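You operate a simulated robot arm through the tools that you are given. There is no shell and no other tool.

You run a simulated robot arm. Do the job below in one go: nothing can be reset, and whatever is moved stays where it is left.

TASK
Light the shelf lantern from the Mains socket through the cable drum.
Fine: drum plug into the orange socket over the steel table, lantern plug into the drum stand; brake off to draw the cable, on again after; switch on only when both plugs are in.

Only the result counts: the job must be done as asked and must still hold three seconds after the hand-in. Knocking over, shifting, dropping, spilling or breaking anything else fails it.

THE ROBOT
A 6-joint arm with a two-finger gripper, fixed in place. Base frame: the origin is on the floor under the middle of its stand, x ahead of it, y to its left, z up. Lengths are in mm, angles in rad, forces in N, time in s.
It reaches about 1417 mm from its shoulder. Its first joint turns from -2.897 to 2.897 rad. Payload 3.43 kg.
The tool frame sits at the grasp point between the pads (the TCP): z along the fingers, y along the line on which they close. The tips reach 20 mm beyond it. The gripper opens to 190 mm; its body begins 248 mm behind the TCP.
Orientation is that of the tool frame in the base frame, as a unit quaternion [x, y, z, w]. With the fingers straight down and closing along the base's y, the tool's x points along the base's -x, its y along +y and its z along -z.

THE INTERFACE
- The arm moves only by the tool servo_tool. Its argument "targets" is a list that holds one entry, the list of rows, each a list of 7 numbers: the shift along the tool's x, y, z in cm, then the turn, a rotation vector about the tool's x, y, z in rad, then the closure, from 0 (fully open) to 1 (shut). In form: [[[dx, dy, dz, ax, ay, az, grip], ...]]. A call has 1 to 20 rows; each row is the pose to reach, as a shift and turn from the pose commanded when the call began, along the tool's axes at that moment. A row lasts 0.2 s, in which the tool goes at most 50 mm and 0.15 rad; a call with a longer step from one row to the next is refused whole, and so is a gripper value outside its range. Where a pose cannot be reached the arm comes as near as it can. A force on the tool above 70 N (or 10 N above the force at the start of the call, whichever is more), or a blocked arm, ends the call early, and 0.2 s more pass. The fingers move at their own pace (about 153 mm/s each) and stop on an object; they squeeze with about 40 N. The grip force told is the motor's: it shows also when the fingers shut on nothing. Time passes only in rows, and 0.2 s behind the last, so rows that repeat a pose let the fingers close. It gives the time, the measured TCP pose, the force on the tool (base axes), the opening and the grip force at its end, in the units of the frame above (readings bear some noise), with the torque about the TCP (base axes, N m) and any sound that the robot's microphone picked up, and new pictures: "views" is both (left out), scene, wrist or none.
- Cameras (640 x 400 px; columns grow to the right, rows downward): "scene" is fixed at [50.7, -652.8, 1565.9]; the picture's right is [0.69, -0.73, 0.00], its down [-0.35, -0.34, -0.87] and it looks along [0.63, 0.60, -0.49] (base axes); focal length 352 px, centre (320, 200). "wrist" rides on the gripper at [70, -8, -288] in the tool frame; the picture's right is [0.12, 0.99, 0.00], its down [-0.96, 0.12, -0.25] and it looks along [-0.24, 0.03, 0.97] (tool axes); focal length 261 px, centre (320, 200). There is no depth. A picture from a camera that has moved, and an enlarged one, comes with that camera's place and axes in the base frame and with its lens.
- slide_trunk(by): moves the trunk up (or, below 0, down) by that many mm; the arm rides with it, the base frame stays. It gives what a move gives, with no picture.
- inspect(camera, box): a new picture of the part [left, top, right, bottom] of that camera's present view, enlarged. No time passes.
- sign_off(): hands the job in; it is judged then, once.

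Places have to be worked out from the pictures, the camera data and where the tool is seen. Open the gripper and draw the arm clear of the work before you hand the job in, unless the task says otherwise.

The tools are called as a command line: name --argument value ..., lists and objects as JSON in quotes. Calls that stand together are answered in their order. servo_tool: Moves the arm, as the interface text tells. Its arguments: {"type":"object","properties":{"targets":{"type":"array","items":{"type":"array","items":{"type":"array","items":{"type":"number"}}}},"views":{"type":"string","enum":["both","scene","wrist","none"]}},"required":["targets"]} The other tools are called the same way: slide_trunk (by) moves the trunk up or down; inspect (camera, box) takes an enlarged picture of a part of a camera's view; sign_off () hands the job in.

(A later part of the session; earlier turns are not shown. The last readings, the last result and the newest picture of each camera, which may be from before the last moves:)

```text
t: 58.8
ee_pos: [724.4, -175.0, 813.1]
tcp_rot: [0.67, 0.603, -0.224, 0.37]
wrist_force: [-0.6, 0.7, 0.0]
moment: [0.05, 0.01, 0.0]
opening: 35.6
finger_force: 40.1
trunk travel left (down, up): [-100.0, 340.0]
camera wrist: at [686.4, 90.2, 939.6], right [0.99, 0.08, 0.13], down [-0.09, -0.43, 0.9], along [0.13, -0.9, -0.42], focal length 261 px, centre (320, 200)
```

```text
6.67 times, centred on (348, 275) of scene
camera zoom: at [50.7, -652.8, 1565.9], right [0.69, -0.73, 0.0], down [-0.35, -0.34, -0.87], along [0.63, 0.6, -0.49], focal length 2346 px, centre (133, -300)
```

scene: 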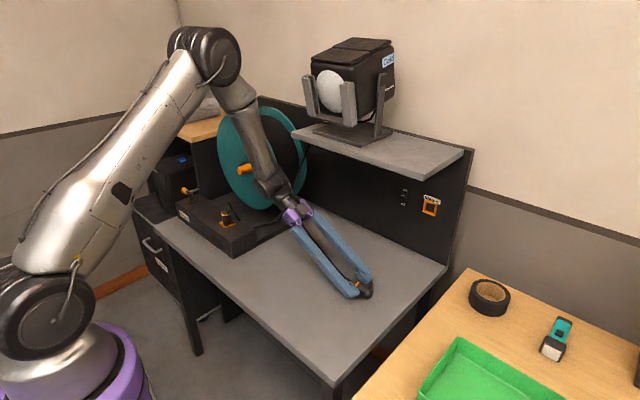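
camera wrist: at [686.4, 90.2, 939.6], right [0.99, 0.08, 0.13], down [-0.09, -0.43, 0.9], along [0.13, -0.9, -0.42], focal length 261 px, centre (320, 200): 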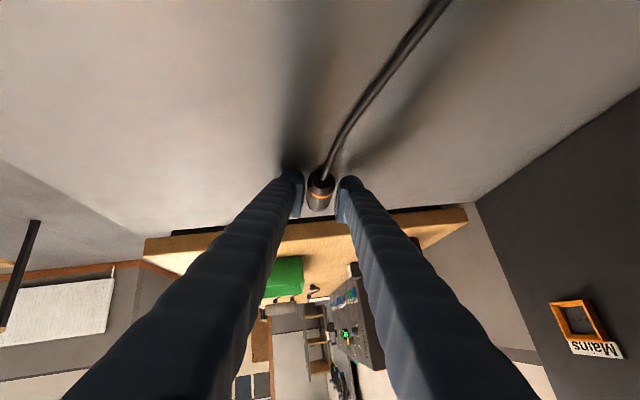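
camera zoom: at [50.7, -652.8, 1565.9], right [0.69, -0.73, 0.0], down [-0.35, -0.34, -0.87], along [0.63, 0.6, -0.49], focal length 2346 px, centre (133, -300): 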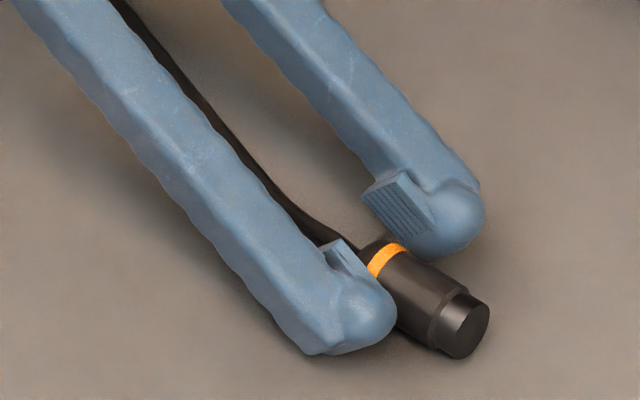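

The plug is gripped at 35.6 mm with a 50° lean-back. I lift it clear of the bench.

servo_tool --targets '[[[-0.75, 0.2, -0.62, 0, 0, 0, 1.0], [-2.2, 0.8, -1.6, 0, 0, 0, 1.0], [-4.4, 1.9, -2.8, 0, 0, 0, 1.0], [-6.6, 2.95, -4.1, 0, 0, 0, 1.0], [-8.68, 3.97, -5.32, 0, 0, 0, 1.0], [-8.68, 3.97, -5.32, 0, 0, 0, 1.0]]]' --views "both"

inspect --camera "wrist" --box '[240, 120, 400, 220]'

```text
t: 60.2
ee_pos: [740.6, -189.8, 920.2]
tcp_rot: [0.67, 0.603, -0.225, 0.37]
wrist_force: [-0.3, -0.4, 0.4]
moment: [-0.02, -0.04, 0.02]
opening: 36.0
finger_force: 39.4
trunk travel left (down, up): [-100.0, 340.0]
camera wrist: at [703.7, 74.1, 1046.2], right [0.99, 0.08, 0.13], down [-0.09, -0.43, 0.9], along [0.13, -0.9, -0.42], focal length 261 px, centre (320, 200)
```

scene: 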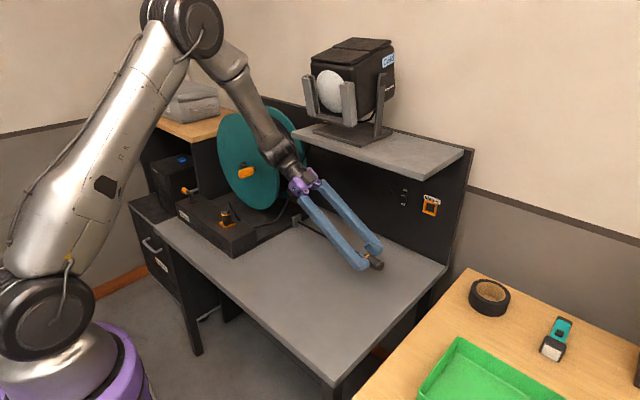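
wrist: 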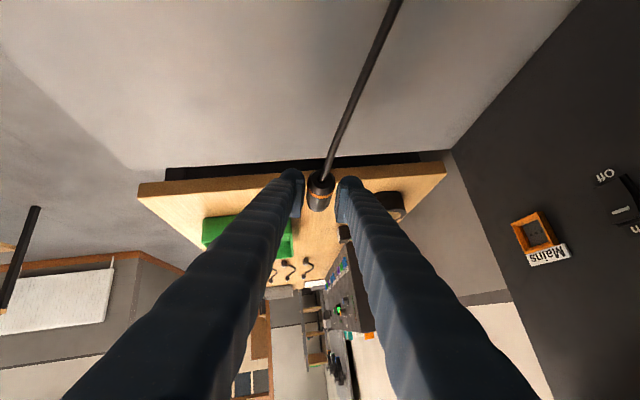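

```text
4.00 times, centred on (320, 170) of wrist
camera zoom: at [703.7, 74.1, 1046.2], right [0.99, 0.08, 0.13], down [-0.09, -0.43, 0.9], along [0.13, -0.9, -0.42], focal length 1043 px, centre (320, 320)
```

zoom: 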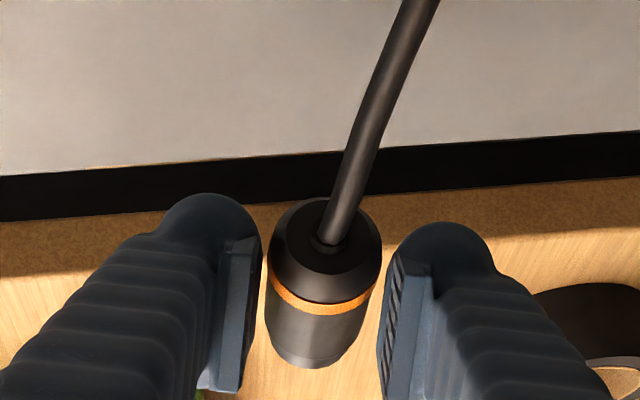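

The plug has not moved in the grip. I now swing it from −y to +x in 13 rows, rolling the gripper body round to the front right, and head for a point in front of the Mains socket.

servo_tool --targets '[[[-0.34, 1.15, 0.11, -0.1051, 0.0641, -0.0374, 1.0], [-0.68, 2.3, 0.21, -0.2101, 0.1281, -0.0748, 1.0], [-1.02, 3.45, 0.32, -0.3152, 0.1922, -0.1122, 1.0], [-1.36, 4.6, 0.43, -0.4202, 0.2562, -0.1496, 1.0], [-1.7, 5.75, 0.53, -0.5253, 0.3203, -0.187, 1.0], [-2.04, 6.9, 0.64, -0.6303, 0.3844, -0.2244, 1.0], [-2.39, 8.05, 0.75, -0.7354, 0.4484, -0.2619, 1.0], [-2.73, 9.2, 0.86, -0.8404, 0.5125, -0.2993, 1.0], [-3.07, 10.35, 0.96, -0.9455, 0.5766, -0.3367, 1.0], [-3.41, 11.5, 1.07, -1.0505, 0.6406, -0.3741, 1.0], [-3.75, 12.65, 1.18, -1.1556, 0.7047, -0.4115, 1.0], [-4.09, 13.8, 1.28, -1.2607, 0.7687, -0.4489, 1.0], [-4.43, 14.95, 1.39, -1.3657, 0.8328, -0.4863, 1.0], [-4.43, 14.95, 1.39, -1.3657, 0.8328, -0.4863, 1.0]]]' --views "both"

inspect --camera "scene" --box '[320, 140, 480, 260]'

inspect --camera "wrist" --box '[200, 100, 440, 250]'

```text
t: 63.4
ee_pos: [921.7, -223.3, 927.1]
tcp_rot: [0.413, 0.815, 0.297, 0.279]
wrist_force: [0.7, 5.5, 0.5]
moment: [-0.86, 0.22, -0.84]
opening: 35.2
finger_force: 39.8
out of reach, approached as far as the arm can: row 3, 4, 5, 6, 7, 8, 9, 10, 11, 12, 13
trunk travel left (down, up): [-100.0, 340.0]
stopped in row 14: the arm was blocked; the commanded pose is now the measured one
camera wrist: at [680.3, -241.6, 1099.0], right [0.44, 0.58, 0.68], down [0.37, -0.81, 0.45], along [0.82, 0.05, -0.57], focal length 261 px, centre (320, 200)
```

scene: 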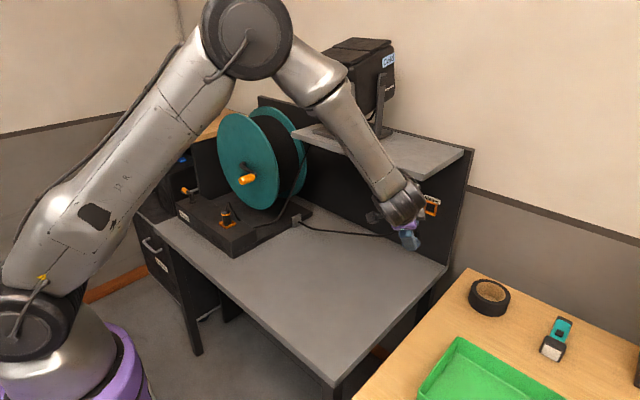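
wrist: 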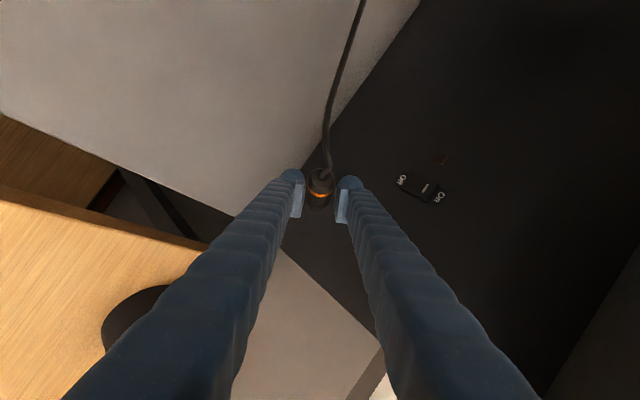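

```text
3.33 times, centred on (400, 200) of scene
camera zoom: at [50.7, -652.8, 1565.9], right [0.69, -0.73, 0.0], down [-0.35, -0.34, -0.87], along [0.63, 0.6, -0.49], focal length 1173 px, centre (53, 200)
```

zoom: 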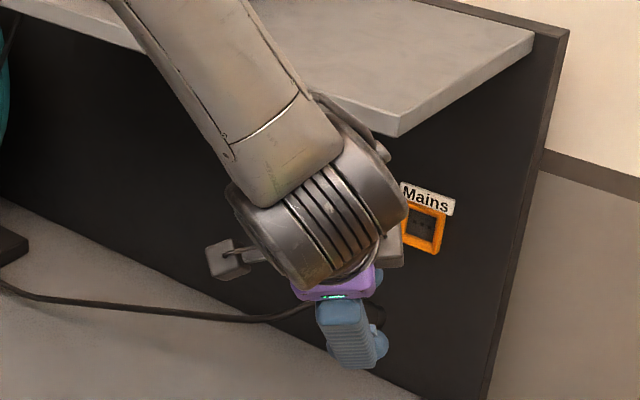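

```text
2.67 times, centred on (320, 175) of wrist
camera zoom: at [680.3, -241.6, 1099.0], right [0.44, 0.58, 0.68], down [0.37, -0.81, 0.45], along [0.82, 0.05, -0.57], focal length 695 px, centre (320, 267)
```

zoom: 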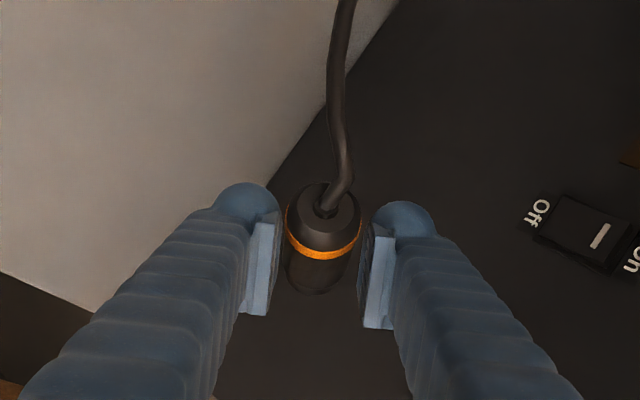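

The arm left its planned path and reported being blocked, and the plug now points forward, right and down. I take a static reading before anything else.

servo_tool --targets '[[[0, 0, 0, 0, 0, 0, 1.0], [0, 0, 0, 0, 0, 0, 1.0]]]' --views "both"

inspect --camera "scene" --box '[160, 0, 480, 200]'

```text
t: 64.0
ee_pos: [920.0, -228.7, 924.1]
tcp_rot: [0.415, 0.813, 0.299, 0.278]
wrist_force: [0.1, 0.2, -0.7]
moment: [-0.15, 0.06, -0.08]
opening: 35.1
finger_force: 39.7
trunk travel left (down, up): [-100.0, 340.0]
camera wrist: at [680.0, -247.9, 1096.3], right [0.45, 0.57, 0.69], down [0.37, -0.82, 0.44], along [0.82, 0.05, -0.58], focal length 261 px, centre (320, 200)
```

scene: 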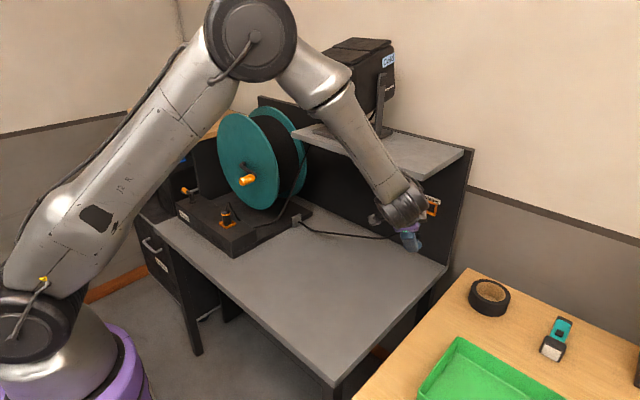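
wrist: 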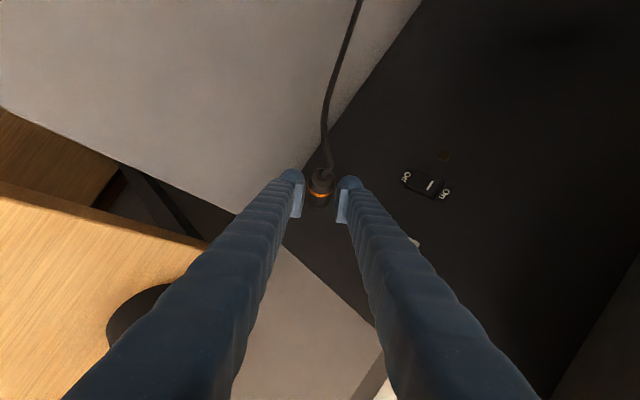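

```text
2.00 times, centred on (320, 100) of scene
camera zoom: at [50.7, -652.8, 1565.9], right [0.69, -0.73, 0.0], down [-0.35, -0.34, -0.87], along [0.63, 0.6, -0.49], focal length 704 px, centre (320, 400)
```

zoom: 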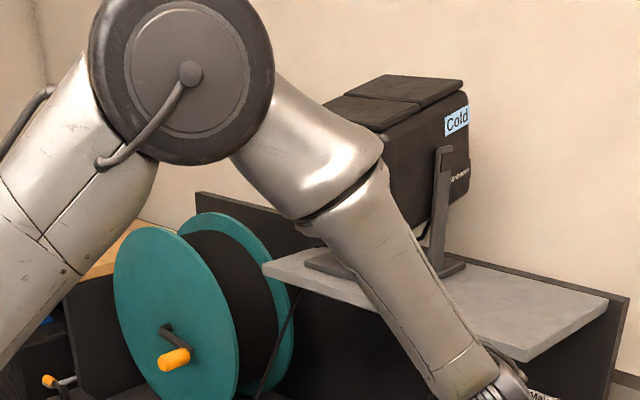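

There is no contact force; the arm had simply passed its wrist singularity and stopped short. From here the remaining turn is small, so I finish orienting the plug to +x at (900, −229, 978).

servo_tool --targets '[[[-0.02, 0.48, -0.83, -0.0591, 0.0076, -0.0688, 1.0], [-0.03, 0.95, -1.67, -0.1182, 0.0153, -0.1375, 1.0], [-0.05, 1.43, -2.5, -0.1773, 0.0229, -0.2063, 1.0], [-0.07, 1.9, -3.33, -0.2364, 0.0305, -0.2751, 1.0], [-0.08, 2.38, -4.17, -0.2955, 0.0382, -0.3438, 1.0], [-0.1, 2.85, -5.0, -0.3546, 0.0458, -0.4126, 1.0], [-0.1, 2.85, -5.0, -0.3546, 0.0458, -0.4126, 1.0]]]' --views "both"

inspect --camera "scene" --box '[320, 140, 480, 260]'

inspect --camera "wrist" --box '[240, 120, 400, 220]'

```text
t: 65.6
ee_pos: [900.9, -231.9, 978.1]
tcp_rot: [0.179, 0.821, 0.383, 0.383]
wrist_force: [0.5, -0.8, -0.9]
moment: [0.01, -0.04, 0.06]
opening: 34.8
finger_force: 40.6
trunk travel left (down, up): [-100.0, 340.0]
camera wrist: at [634.8, -338.0, 1056.2], right [-0.08, 0.71, 0.7], down [0.43, -0.61, 0.66], along [0.9, 0.35, -0.26], focal length 261 px, centre (320, 200)
```

scene: 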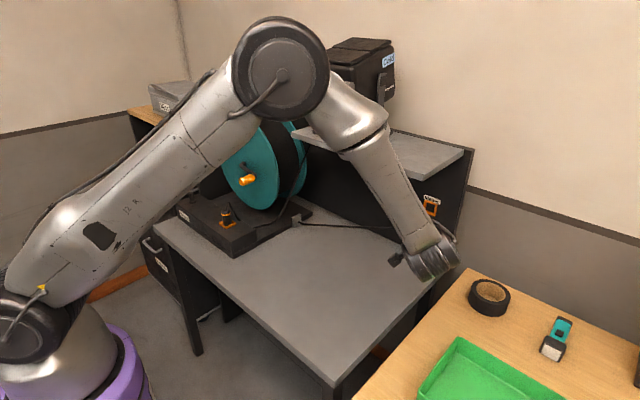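
wrist: 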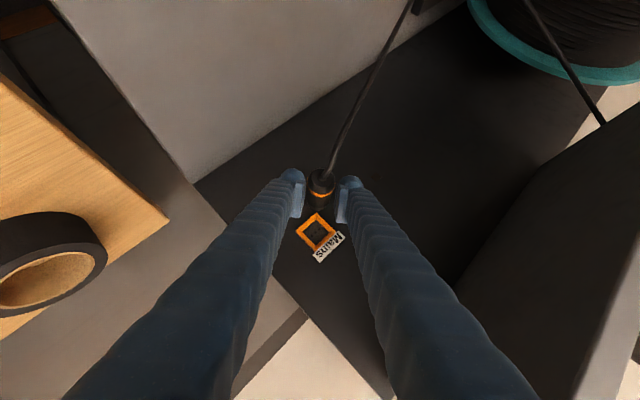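

```text
3.33 times, centred on (400, 200) of scene
camera zoom: at [50.7, -652.8, 1565.9], right [0.69, -0.73, 0.0], down [-0.35, -0.34, -0.87], along [0.63, 0.6, -0.49], focal length 1173 px, centre (53, 200)
```

zoom: 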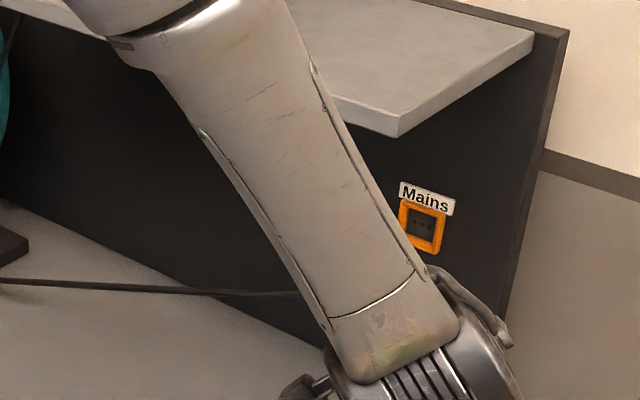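

```text
4.00 times, centred on (320, 170) of wrist
camera zoom: at [634.8, -338.0, 1056.2], right [-0.08, 0.71, 0.7], down [0.43, -0.61, 0.66], along [0.9, 0.35, -0.26], focal length 1043 px, centre (320, 320)
```

zoom: 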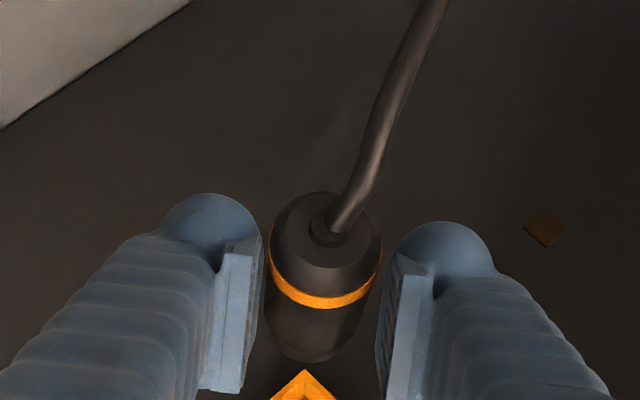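

The plug points at the Mains socket, about 7 cm short. The forearm hides it from the scene camera, so I use the wrist camera and zoom onto the socket.

inspect --camera "wrist" --box '[280, 180, 360, 270]'

inspect --camera "wrist" --box '[290, 160, 350, 260]'

```text
4.44 times, centred on (320, 225) of wrist
camera zoom: at [634.8, -338.0, 1056.2], right [-0.08, 0.71, 0.7], down [0.43, -0.61, 0.66], along [0.9, 0.35, -0.26], focal length 1158 px, centre (320, 89)
```

zoom: 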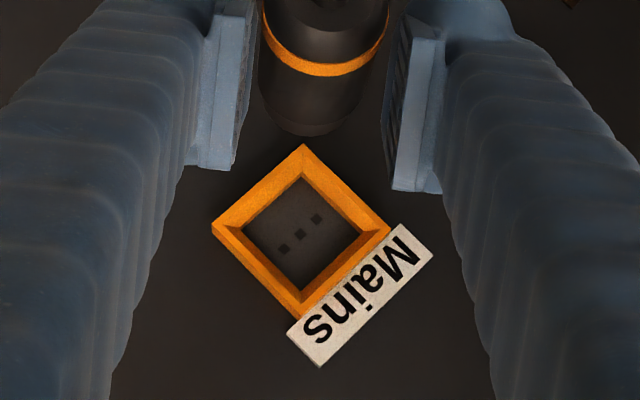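

```text
4.00 times, centred on (320, 210) of wrist
camera zoom: at [634.8, -338.0, 1056.2], right [-0.08, 0.71, 0.7], down [0.43, -0.61, 0.66], along [0.9, 0.35, -0.26], focal length 1043 px, centre (320, 160)
```

zoom: 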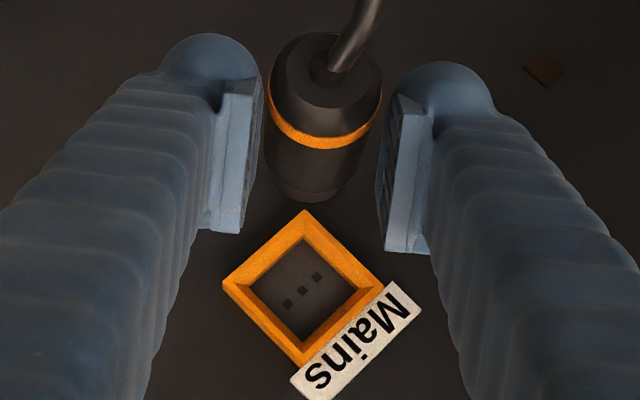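

inspect --camera "wrist" --box '[300, 165, 340, 215]'

inspect --camera "scene" --box '[370, 190, 450, 240]'

```text
8.00 times, centred on (320, 190) of wrist
camera zoom: at [634.8, -338.0, 1056.2], right [-0.08, 0.71, 0.7], down [0.43, -0.61, 0.66], along [0.9, 0.35, -0.26], focal length 2085 px, centre (320, 280)
```

zoom: 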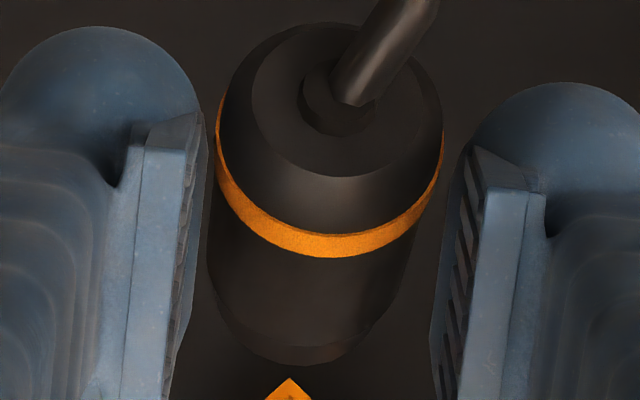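

```text
8.00 times, centred on (410, 215) of scene
camera zoom: at [50.7, -652.8, 1565.9], right [0.69, -0.73, 0.0], down [-0.35, -0.34, -0.87], along [0.63, 0.6, -0.49], focal length 2815 px, centre (-400, 80)
```

zoom: 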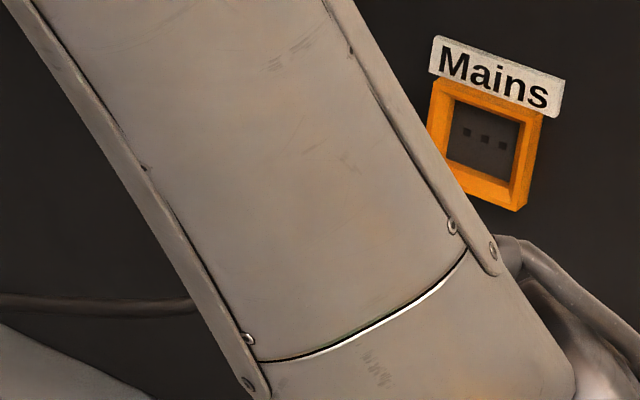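

The socket centre is at about (1028, −227.5, 978) and the plug axis runs through (948, −217, 964), tilted about 2° nose-down. I correct the lateral offset (−10 y, +13 z) and the tilt, and advance 5 cm to just in front of the rim.

servo_tool --targets '[[[-0.9, 0.15, 0.1, -0.01, -0.011, -0.008, 1.0], [-1.7, 0.33, 0.5, -0.02, -0.0219, -0.0167, 1.0], [-3.1, 0.33, 1.7, -0.02, -0.0219, -0.0167, 1.0], [-4.3, 0.33, 2.7, -0.02, -0.0219, -0.0167, 1.0], [-4.3, 0.33, 2.7, -0.02, -0.0219, -0.0167, 1.0]]]' --views "both"

inspect --camera "wrist" --box '[280, 165, 360, 215]'

inspect --camera "scene" --box '[370, 190, 450, 240]'

```text
t: 66.8
ee_pos: [949.4, -239.4, 990.4]
tcp_rot: [0.173, 0.815, 0.386, 0.397]
wrist_force: [-0.9, -0.1, -0.4]
moment: [-0.01, 0.01, 0.01]
opening: 34.8
finger_force: 39.9
trunk travel left (down, up): [-100.0, 340.0]
camera wrist: at [682.0, -346.6, 1060.5], right [-0.1, 0.71, 0.7], down [0.41, -0.61, 0.68], along [0.91, 0.35, -0.23], focal length 261 px, centre (320, 200)
```

scene: 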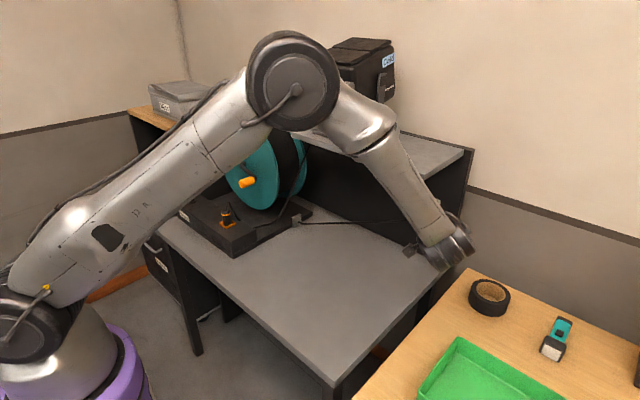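
wrist: 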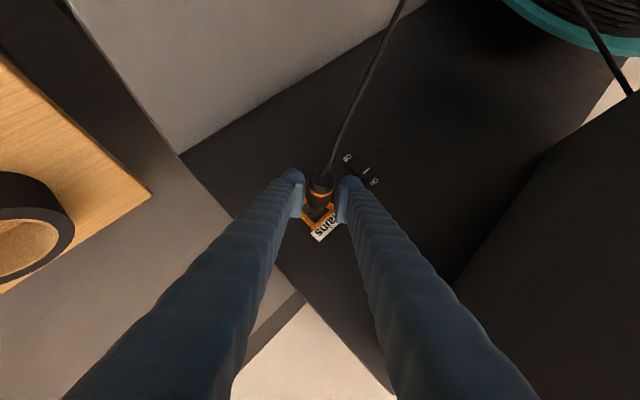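

```text
8.00 times, centred on (320, 190) of wrist
camera zoom: at [682.0, -346.6, 1060.5], right [-0.1, 0.71, 0.7], down [0.41, -0.61, 0.68], along [0.91, 0.35, -0.23], focal length 2085 px, centre (320, 280)
```

zoom: 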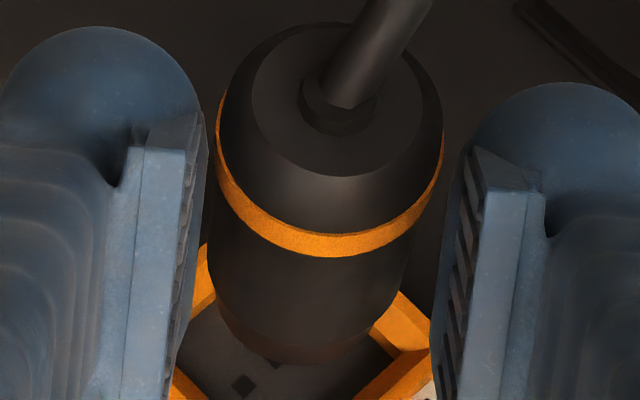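

```text
8.00 times, centred on (410, 215) of scene
camera zoom: at [50.7, -652.8, 1565.9], right [0.69, -0.73, 0.0], down [-0.35, -0.34, -0.87], along [0.63, 0.6, -0.49], focal length 2815 px, centre (-400, 80)
```

zoom: 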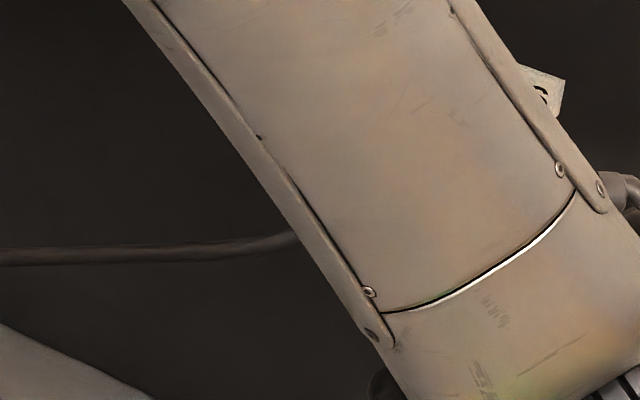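

The plug axis is now parallel to +x, with the nose within 1.5 mm of the socket centre and about 30 mm from its floor. I push it in slowly.

servo_tool --targets '[[[-0.44, -0.135, 0.415, 0, 0, 0, 1.0], [-0.814, -0.149, 0.884, 0, 0, 0, 1.0], [-1.19, -0.164, 1.352, 0, 0, 0, 1.0], [-1.565, -0.179, 1.821, 0, 0, 0, 1.0], [-1.816, -0.188, 2.133, 0, 0, 0, 1.0]]]' --views "both"

inspect --camera "wrist" --box '[280, 165, 360, 215]'

```text
t: 68.0
ee_pos: [973.6, -242.3, 991.1]
tcp_rot: [0.172, 0.815, 0.386, 0.397]
wrist_force: [-26.9, -4.7, 2.9]
moment: [-0.31, 0.25, 0.35]
opening: 34.7
finger_force: 40.0
trunk travel left (down, up): [-100.0, 340.0]
camera wrist: at [705.8, -348.2, 1060.7], right [-0.1, 0.71, 0.7], down [0.41, -0.61, 0.68], along [0.91, 0.35, -0.23], focal length 261 px, centre (320, 200)
```

scene: 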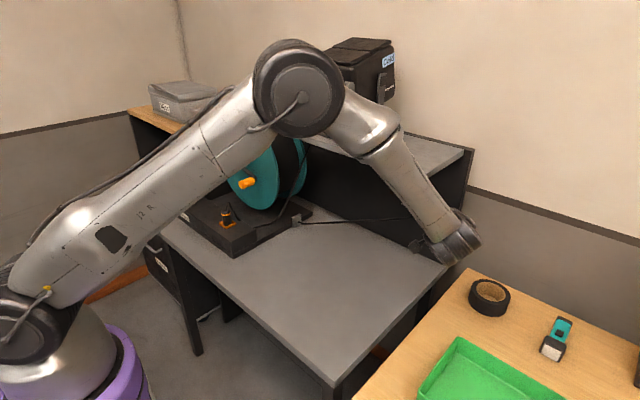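
wrist: 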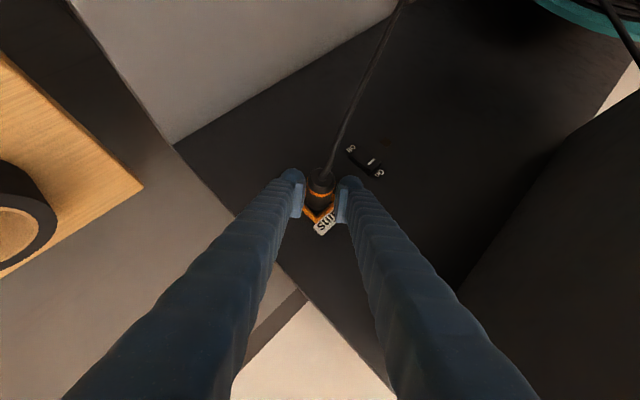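

```text
8.00 times, centred on (320, 190) of wrist
camera zoom: at [705.8, -348.2, 1060.7], right [-0.1, 0.71, 0.7], down [0.41, -0.61, 0.68], along [0.91, 0.35, -0.23], focal length 2085 px, centre (320, 280)
```

zoom: 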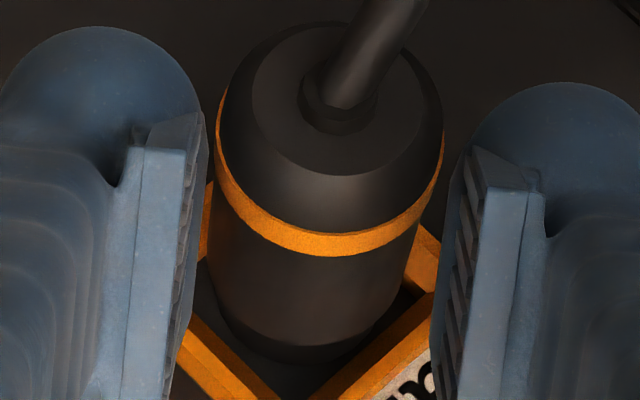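

There is 27 N of resistance with the nose inside the frame and well aligned. I press a little further to make sure it is seated, as I did with the other plug.

servo_tool --targets '[[[-0.063, -0.002, 0.078, 0, 0, 0, 1.0], [-0.125, -0.005, 0.156, 0, 0, 0, 1.0], [-0.19, -0.007, 0.234, 0, 0, 0, 1.0], [-0.19, -0.007, 0.234, 0, 0, 0, 1.0]]]' --views "both"

inspect --camera "wrist" --box '[280, 165, 360, 215]'

```text
t: 69.0
ee_pos: [978.0, -242.8, 991.6]
tcp_rot: [0.172, 0.815, 0.386, 0.397]
wrist_force: [-37.9, -3.2, 1.7]
moment: [-0.21, 0.45, 0.46]
opening: 34.9
finger_force: 39.8
trunk travel left (down, up): [-100.0, 340.0]
camera wrist: at [709.5, -348.3, 1060.5], right [-0.1, 0.71, 0.7], down [0.4, -0.61, 0.68], along [0.91, 0.35, -0.23], focal length 261 px, centre (320, 200)
```

scene: 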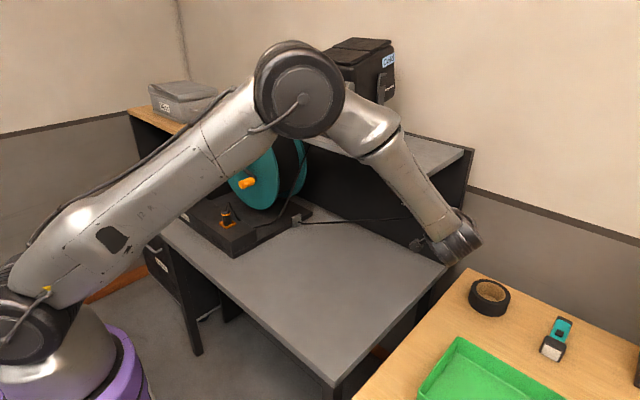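
wrist: 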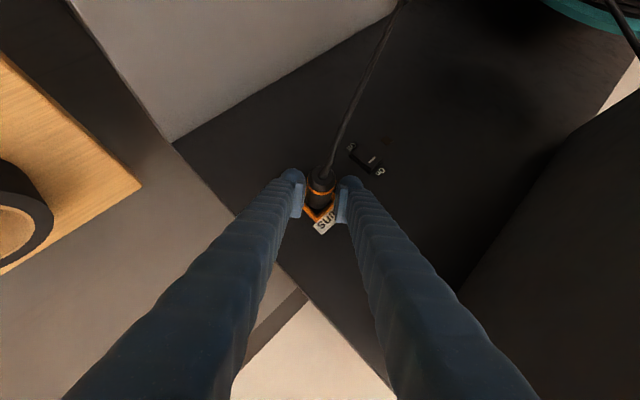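

```text
8.00 times, centred on (320, 190) of wrist
camera zoom: at [709.5, -348.3, 1060.5], right [-0.1, 0.71, 0.7], down [0.4, -0.61, 0.68], along [0.91, 0.35, -0.23], focal length 2085 px, centre (320, 280)
```

zoom: 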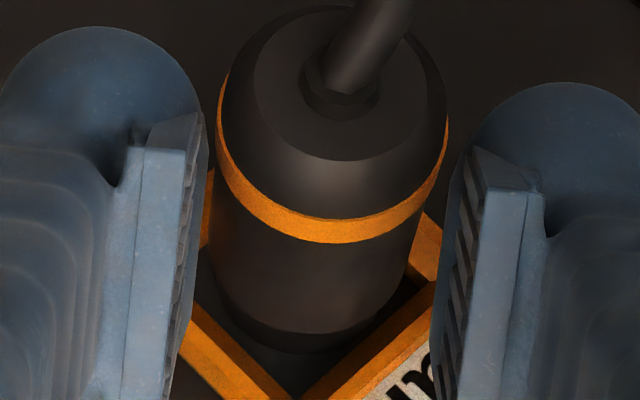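

The fingers slid about 3 mm along the plug, so it has bottomed out. I relieve the press and open only slightly to see whether it holds by itself.

servo_tool --targets '[[[0.12, 0.005, -0.15, 0, 0, 0, 1.0], [0.19, 0.007, -0.234, 0, 0, 0, 0.9], [0.19, 0.007, -0.234, 0, 0, 0, 0.76], [0.19, 0.007, -0.234, 0, 0, 0, 0.76], [0.19, 0.007, -0.234, 0, 0, 0, 0.76]]]' --views "both"

inspect --camera "wrist" --box '[280, 165, 360, 215]'

```text
t: 70.2
ee_pos: [977.8, -241.5, 990.0]
tcp_rot: [0.173, 0.815, 0.386, 0.396]
wrist_force: [-0.9, 0.3, -0.5]
moment: [0.01, 0.0, -0.01]
opening: 45.7
finger_force: 0.1
trunk travel left (down, up): [-100.0, 340.0]
camera wrist: at [709.5, -348.0, 1059.1], right [-0.1, 0.71, 0.7], down [0.41, -0.61, 0.68], along [0.91, 0.35, -0.23], focal length 261 px, centre (320, 200)
```

scene: 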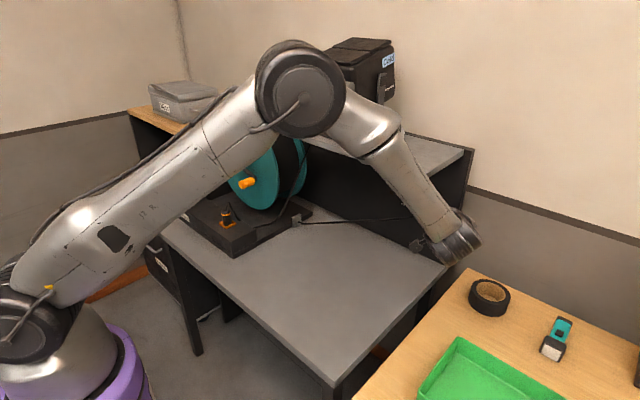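
wrist: 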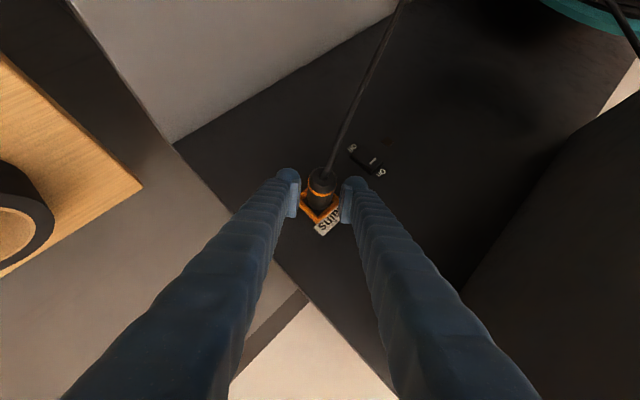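

```text
8.00 times, centred on (320, 190) of wrist
camera zoom: at [709.5, -348.0, 1059.1], right [-0.1, 0.71, 0.7], down [0.41, -0.61, 0.68], along [0.91, 0.35, -0.23], focal length 2085 px, centre (320, 280)
```

zoom: 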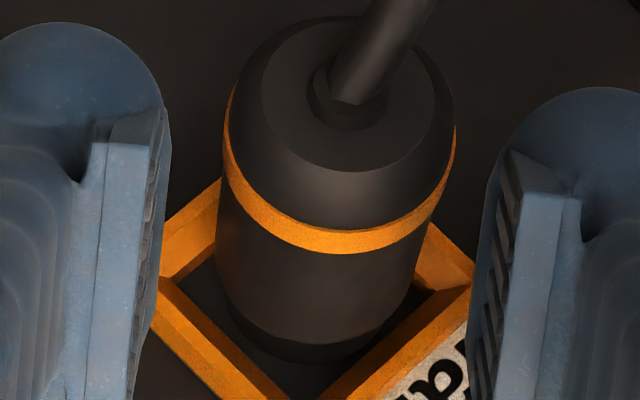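

The drum plug stays put in the Mains socket by itself. I open wider and retract along the finger axis, well clear of it.

servo_tool --targets '[[[0, 0, 0, 0, 0, 0, 0.6], [0, 0, -1, 0, 0, 0, 0.6], [0, 0, -5, 0, 0, 0, 0.6], [0, 0, -10, 0, 0, 0, 0.6], [0, 0, -15, 0, 0, 0, 0.6]]]' --views "both"

inspect --camera "wrist" --box '[240, 120, 440, 245]'

inspect --camera "scene" --box '[280, 140, 480, 265]'

```text
t: 71.4
ee_pos: [858.4, -313.9, 1049.9]
tcp_rot: [0.173, 0.815, 0.385, 0.397]
wrist_force: [0.3, 0.1, 0.2]
moment: [-0.03, -0.01, 0.0]
opening: 75.8
finger_force: 0.1
trunk travel left (down, up): [-100.0, 340.0]
camera wrist: at [590.0, -420.1, 1119.4], right [-0.1, 0.71, 0.7], down [0.41, -0.61, 0.68], along [0.91, 0.35, -0.23], focal length 261 px, centre (320, 200)
```

scene: 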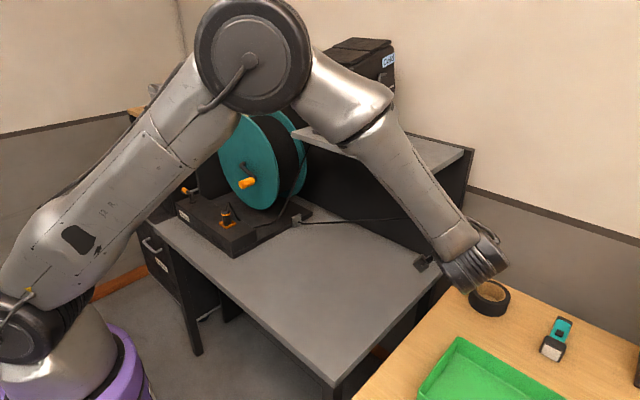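
wrist: 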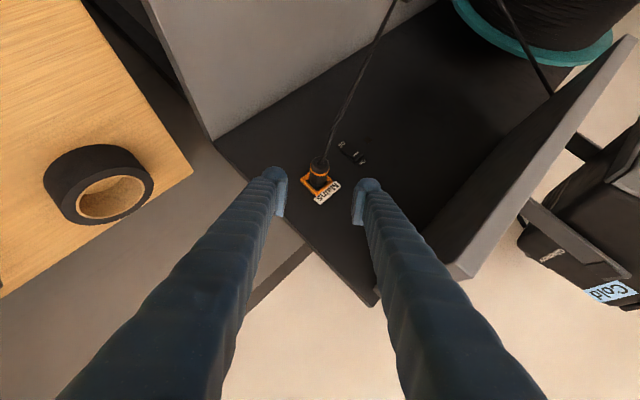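

```text
3.20 times, centred on (340, 182) of wrist
camera zoom: at [590.0, -420.1, 1119.4], right [-0.1, 0.71, 0.7], down [0.41, -0.61, 0.68], along [0.91, 0.35, -0.23], focal length 834 px, centre (256, 256)
```

zoom: 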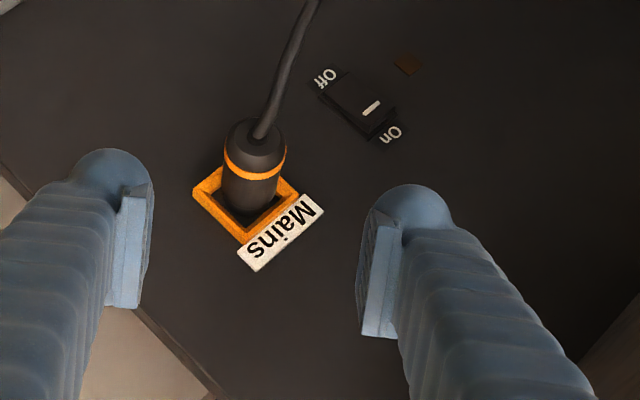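

```text
3.20 times, centred on (380, 202) of scene
camera zoom: at [50.7, -652.8, 1565.9], right [0.69, -0.73, 0.0], down [-0.35, -0.34, -0.87], along [0.63, 0.6, -0.49], focal length 1126 px, centre (128, 192)
```

zoom: 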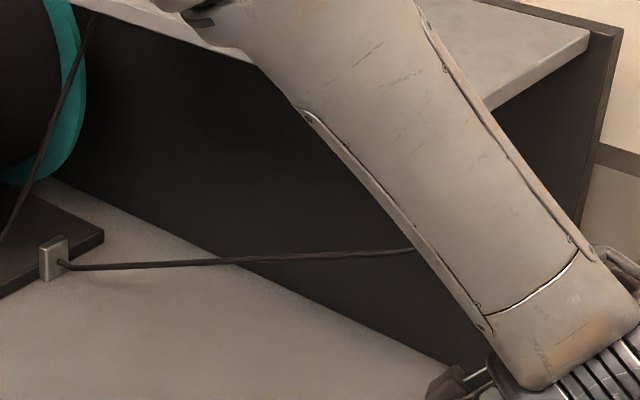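

The drum plug is fully in the Mains socket and its cable runs freely from the drum. Next comes the brake. I first back the gripper out to open space in front of the shelf.

servo_tool --targets '[[[2.25, -0.43, -2.78, 0, 0, 0, 0.6], [4.5, -0.85, -5.56, 0, 0, 0, 0.6], [6.74, -1.28, -8.35, 0, 0, 0, 0.6], [8.99, -1.7, -11.13, 0, 0, 0, 0.6], [11.24, -2.13, -13.91, 0, 0, 0, 0.6]]]' --views "scene"

```text
t: 72.6
ee_pos: [678.9, -331.4, 1028.4]
tcp_rot: [0.172, 0.815, 0.386, 0.397]
wrist_force: [-0.4, 0.4, 0.4]
moment: [-0.01, -0.03, 0.01]
opening: 75.9
finger_force: 0.1
trunk travel left (down, up): [-100.0, 340.0]
```

scene: 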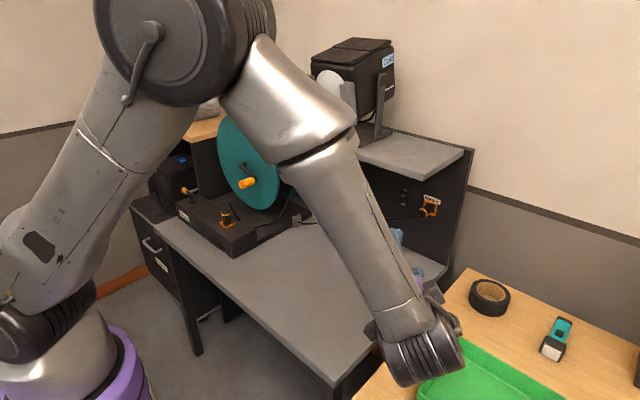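

I am clear of the work. I swing the wrist back through its straight position, turning about the tool x axis, to return to the upright configuration.

servo_tool --targets '[[[0, 0, 0, 0.1225, -0.0129, 0, 0.6], [0, 0, 0, 0.2449, -0.0258, 0, 0.6], [0, 0, 0, 0.3674, -0.0388, 0, 0.6], [0, 0, 0, 0.4898, -0.0517, 0, 0.6], [0, 0, 0, 0.6123, -0.0646, 0, 0.6], [0, 0, 0, 0.7348, -0.0775, 0, 0.6], [0, 0, 0, 0.8572, -0.0905, 0, 0.6], [0, 0, 0, 0.9797, -0.1034, 0, 0.6], [0, 0, 0, 1.1022, -0.1163, 0, 0.6], [0, 0, 0, 1.2246, -0.1292, 0, 0.6], [0, 0, 0, 1.3471, -0.1422, 0, 0.6], [0, 0, 0, 1.4695, -0.1551, 0, 0.6]]]' --views "both"

```text
t: 75.2
ee_pos: [680.3, -332.8, 1027.4]
tcp_rot: [0.421, 0.832, -0.275, 0.234]
wrist_force: [-0.1, 0.5, 0.0]
moment: [-0.02, -0.02, 0.0]
opening: 75.9
finger_force: 0.1
out of reach, approached as far as the arm can: row 8
trunk travel left (down, up): [-100.0, 340.0]
camera wrist: at [590.6, -108.7, 1199.0], right [0.76, 0.56, -0.33], down [0.57, -0.33, 0.75], along [0.31, -0.76, -0.57], focal length 261 px, centre (320, 200)
```

scene: 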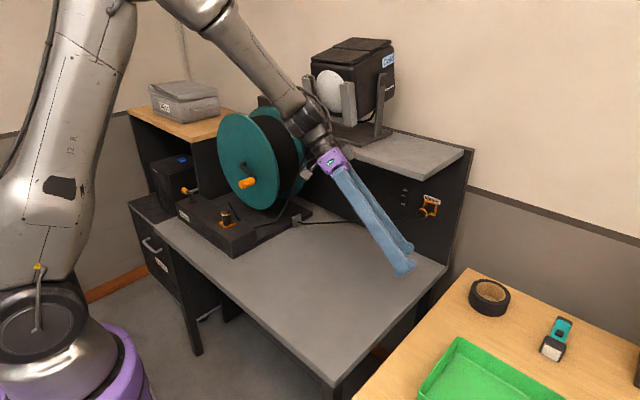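
wrist: 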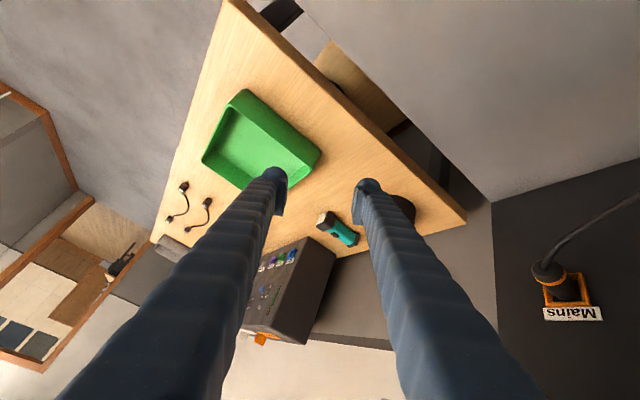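

The wrist is through. I bring the gripper upright while moving back over the bench front.

servo_tool --targets '[[[1.5, 0, -3.35, -0.0477, 0.1137, 0, 0.6], [2.99, 0, -6.7, -0.0953, 0.2273, 0, 0.6], [4.49, 0, -10.05, -0.143, 0.341, 0, 0.6], [5.98, 0, -13.4, -0.1906, 0.4547, 0, 0.6], [7.48, 0, -16.75, -0.2383, 0.5683, 0, 0.6], [8.97, 0, -20.1, -0.2859, 0.682, 0, 0.6], [8.97, 0, -20.1, -0.2859, 0.682, 0, 0.6]]]' --views "both"

inspect --camera "scene" --box '[370, 170, 450, 220]'

inspect --camera "scene" --box '[170, 100, 330, 260]'

```text
t: 76.8
ee_pos: [600.7, -147.3, 1122.5]
tcp_rot: [0.45, 0.893, 0.002, 0.001]
wrist_force: [0.1, -1.4, -1.3]
moment: [0.03, -0.01, -0.02]
opening: 76.2
finger_force: 0.1
trunk travel left (down, up): [-100.0, 340.0]
camera wrist: at [550.3, -98.3, 1411.0], right [0.73, 0.69, 0.01], down [0.66, -0.71, 0.25], along [0.17, -0.18, -0.97], focal length 261 px, centre (320, 200)
```

scene: 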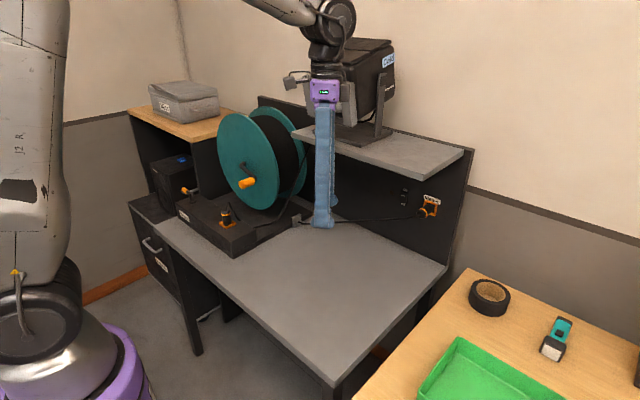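
wrist: 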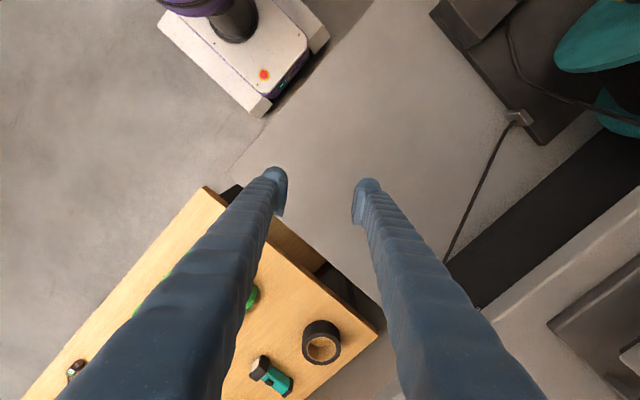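

```text
8.00 times, centred on (410, 195) of scene
camera zoom: at [50.7, -652.8, 1565.9], right [0.69, -0.73, 0.0], down [-0.35, -0.34, -0.87], along [0.63, 0.6, -0.49], focal length 2815 px, centre (-400, 240)
```

zoom: 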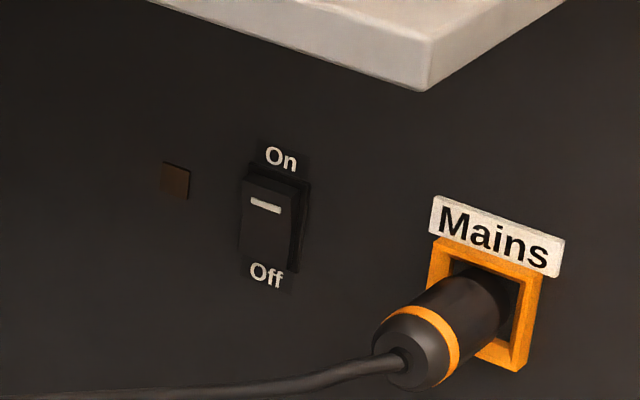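

```text
2.50 times, centred on (250, 180) of scene
camera zoom: at [50.7, -652.8, 1565.9], right [0.69, -0.73, 0.0], down [-0.35, -0.34, -0.87], along [0.63, 0.6, -0.49], focal length 880 px, centre (495, 250)
```

zoom: 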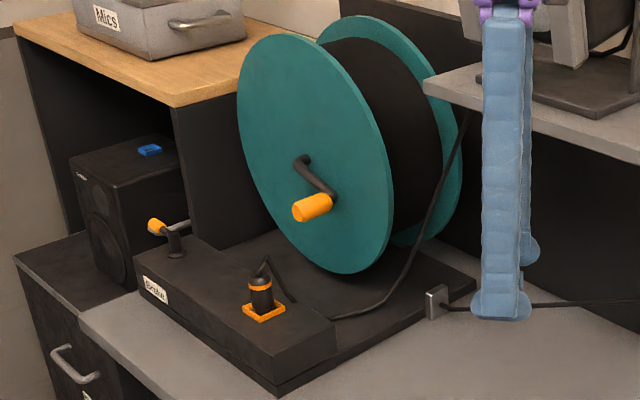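

Both plugs look properly seated and the switch is still Off. I carry the gripper round the front to above the brake lever, which points to +y.

servo_tool --targets '[[[4.09, 1.77, -0.35, 0, 0, 0.04, 0.6], [8.17, 3.55, -0.7, 0, 0, 0.08, 0.6], [12.26, 5.32, -1.05, 0, 0, 0.119, 0.6], [16.35, 7.09, -1.4, 0, 0, 0.159, 0.6], [20.43, 8.86, -1.75, 0, 0, 0.199, 0.6], [24.52, 10.64, -2.1, 0, 0, 0.239, 0.6], [28.6, 12.41, -2.45, 0, 0, 0.279, 0.6], [32.69, 14.18, -2.8, 0, 0, 0.319, 0.6], [36.16, 17.06, -2.43, 0, 0, 0.358, 0.6], [39.62, 19.94, -2.05, 0, 0, 0.398, 0.6], [43.09, 22.82, -1.68, 0, 0, 0.438, 0.6], [46.55, 25.7, -1.3, 0, 0, 0.478, 0.6], [50.02, 28.58, -0.93, 0, 0, 0.518, 0.6], [53.48, 31.46, -0.55, 0, 0, 0.557, 0.6], [56.95, 34.34, -0.18, 0, 0, 0.597, 0.6], [60.41, 37.22, 0.2, 0, 0, 0.637, 0.6], [61.13, 39.73, 3.2, 0, 0, 0.637, 0.6], [61.86, 42.25, 6.2, 0, 0, 0.637, 0.6], [62.58, 44.76, 9.2, 0, 0, 0.637, 0.6], [63.3, 47.27, 12.2, 0, 0, 0.637, 0.6]]]' --views "both"

inspect --camera "wrist" --box '[240, 130, 400, 230]'

```text
t: 81.0
ee_pos: [604.0, 643.2, 1001.6]
tcp_rot: [0.707, 0.707, 0.003, 0.001]
wrist_force: [-0.5, 0.7, 0.4]
moment: [0.0, 0.06, 0.0]
opening: 75.9
finger_force: 0.1
trunk travel left (down, up): [-100.0, 340.0]
camera wrist: at [595.8, 711.8, 1289.3], right [0.99, 0.12, 0.0], down [0.11, -0.96, 0.24], along [0.03, -0.24, -0.97], focal length 261 px, centre (320, 200)
```

scene: 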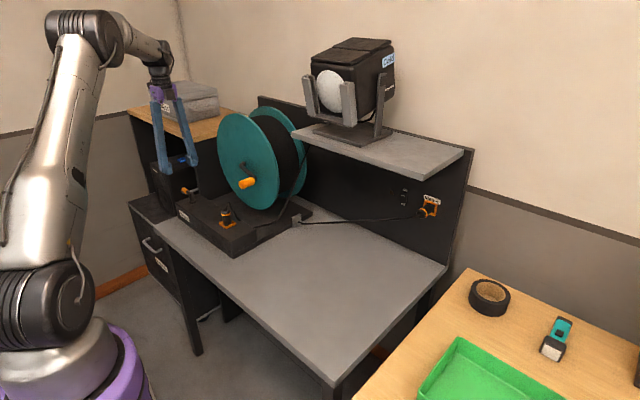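
wrist: 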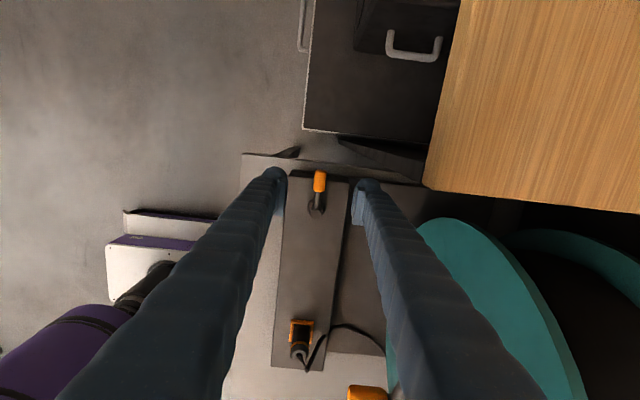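

```text
4.00 times, centred on (320, 180) of wrist
camera zoom: at [595.8, 711.8, 1289.3], right [0.99, 0.12, 0.0], down [0.11, -0.96, 0.24], along [0.03, -0.24, -0.97], focal length 1043 px, centre (320, 280)
```

zoom: 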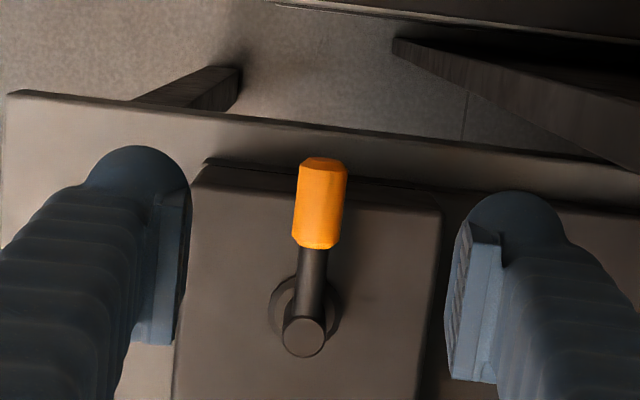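

The grip lies straight below the TCP. I descend 11.3 cm and cage it again.

servo_tool --targets '[[[0, 0, 4, 0, 0, 0, 0.6], [0, 0, 8, 0, 0, 0, 0.6], [0, 0, 11.3, 0, 0, 0, 0.65], [0, 0, 11.3, 0, 0, 0, 0.84], [0, 0, 11.3, 0, 0, 0, 0.84]]]' --views "wrist"

inspect --camera "wrist" --box '[240, 150, 400, 250]'

```text
t: 82.2
ee_pos: [605.9, 643.5, 888.0]
tcp_rot: [0.707, 0.707, 0.002, 0.0]
wrist_force: [-1.5, -0.3, -0.5]
moment: [0.05, -0.02, 0.01]
opening: 30.5
finger_force: 0.1
trunk travel left (down, up): [-100.0, 340.0]
camera wrist: at [596.6, 711.9, 1176.8], right [0.99, 0.12, 0.0], down [0.11, -0.96, 0.24], along [0.03, -0.24, -0.97], focal length 261 px, centre (320, 200)
```

wrist: 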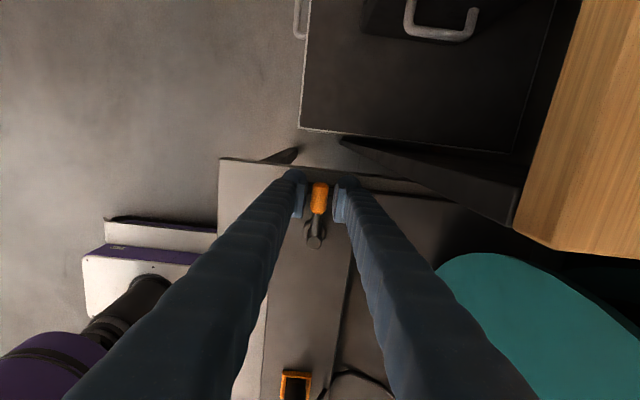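

```text
4.00 times, centred on (320, 200) of wrist
camera zoom: at [596.6, 711.9, 1176.8], right [0.99, 0.12, 0.0], down [0.11, -0.96, 0.24], along [0.03, -0.24, -0.97], focal length 1043 px, centre (320, 200)
```

zoom: 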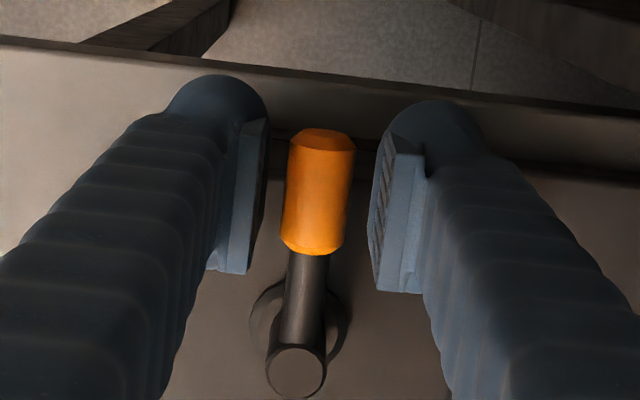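

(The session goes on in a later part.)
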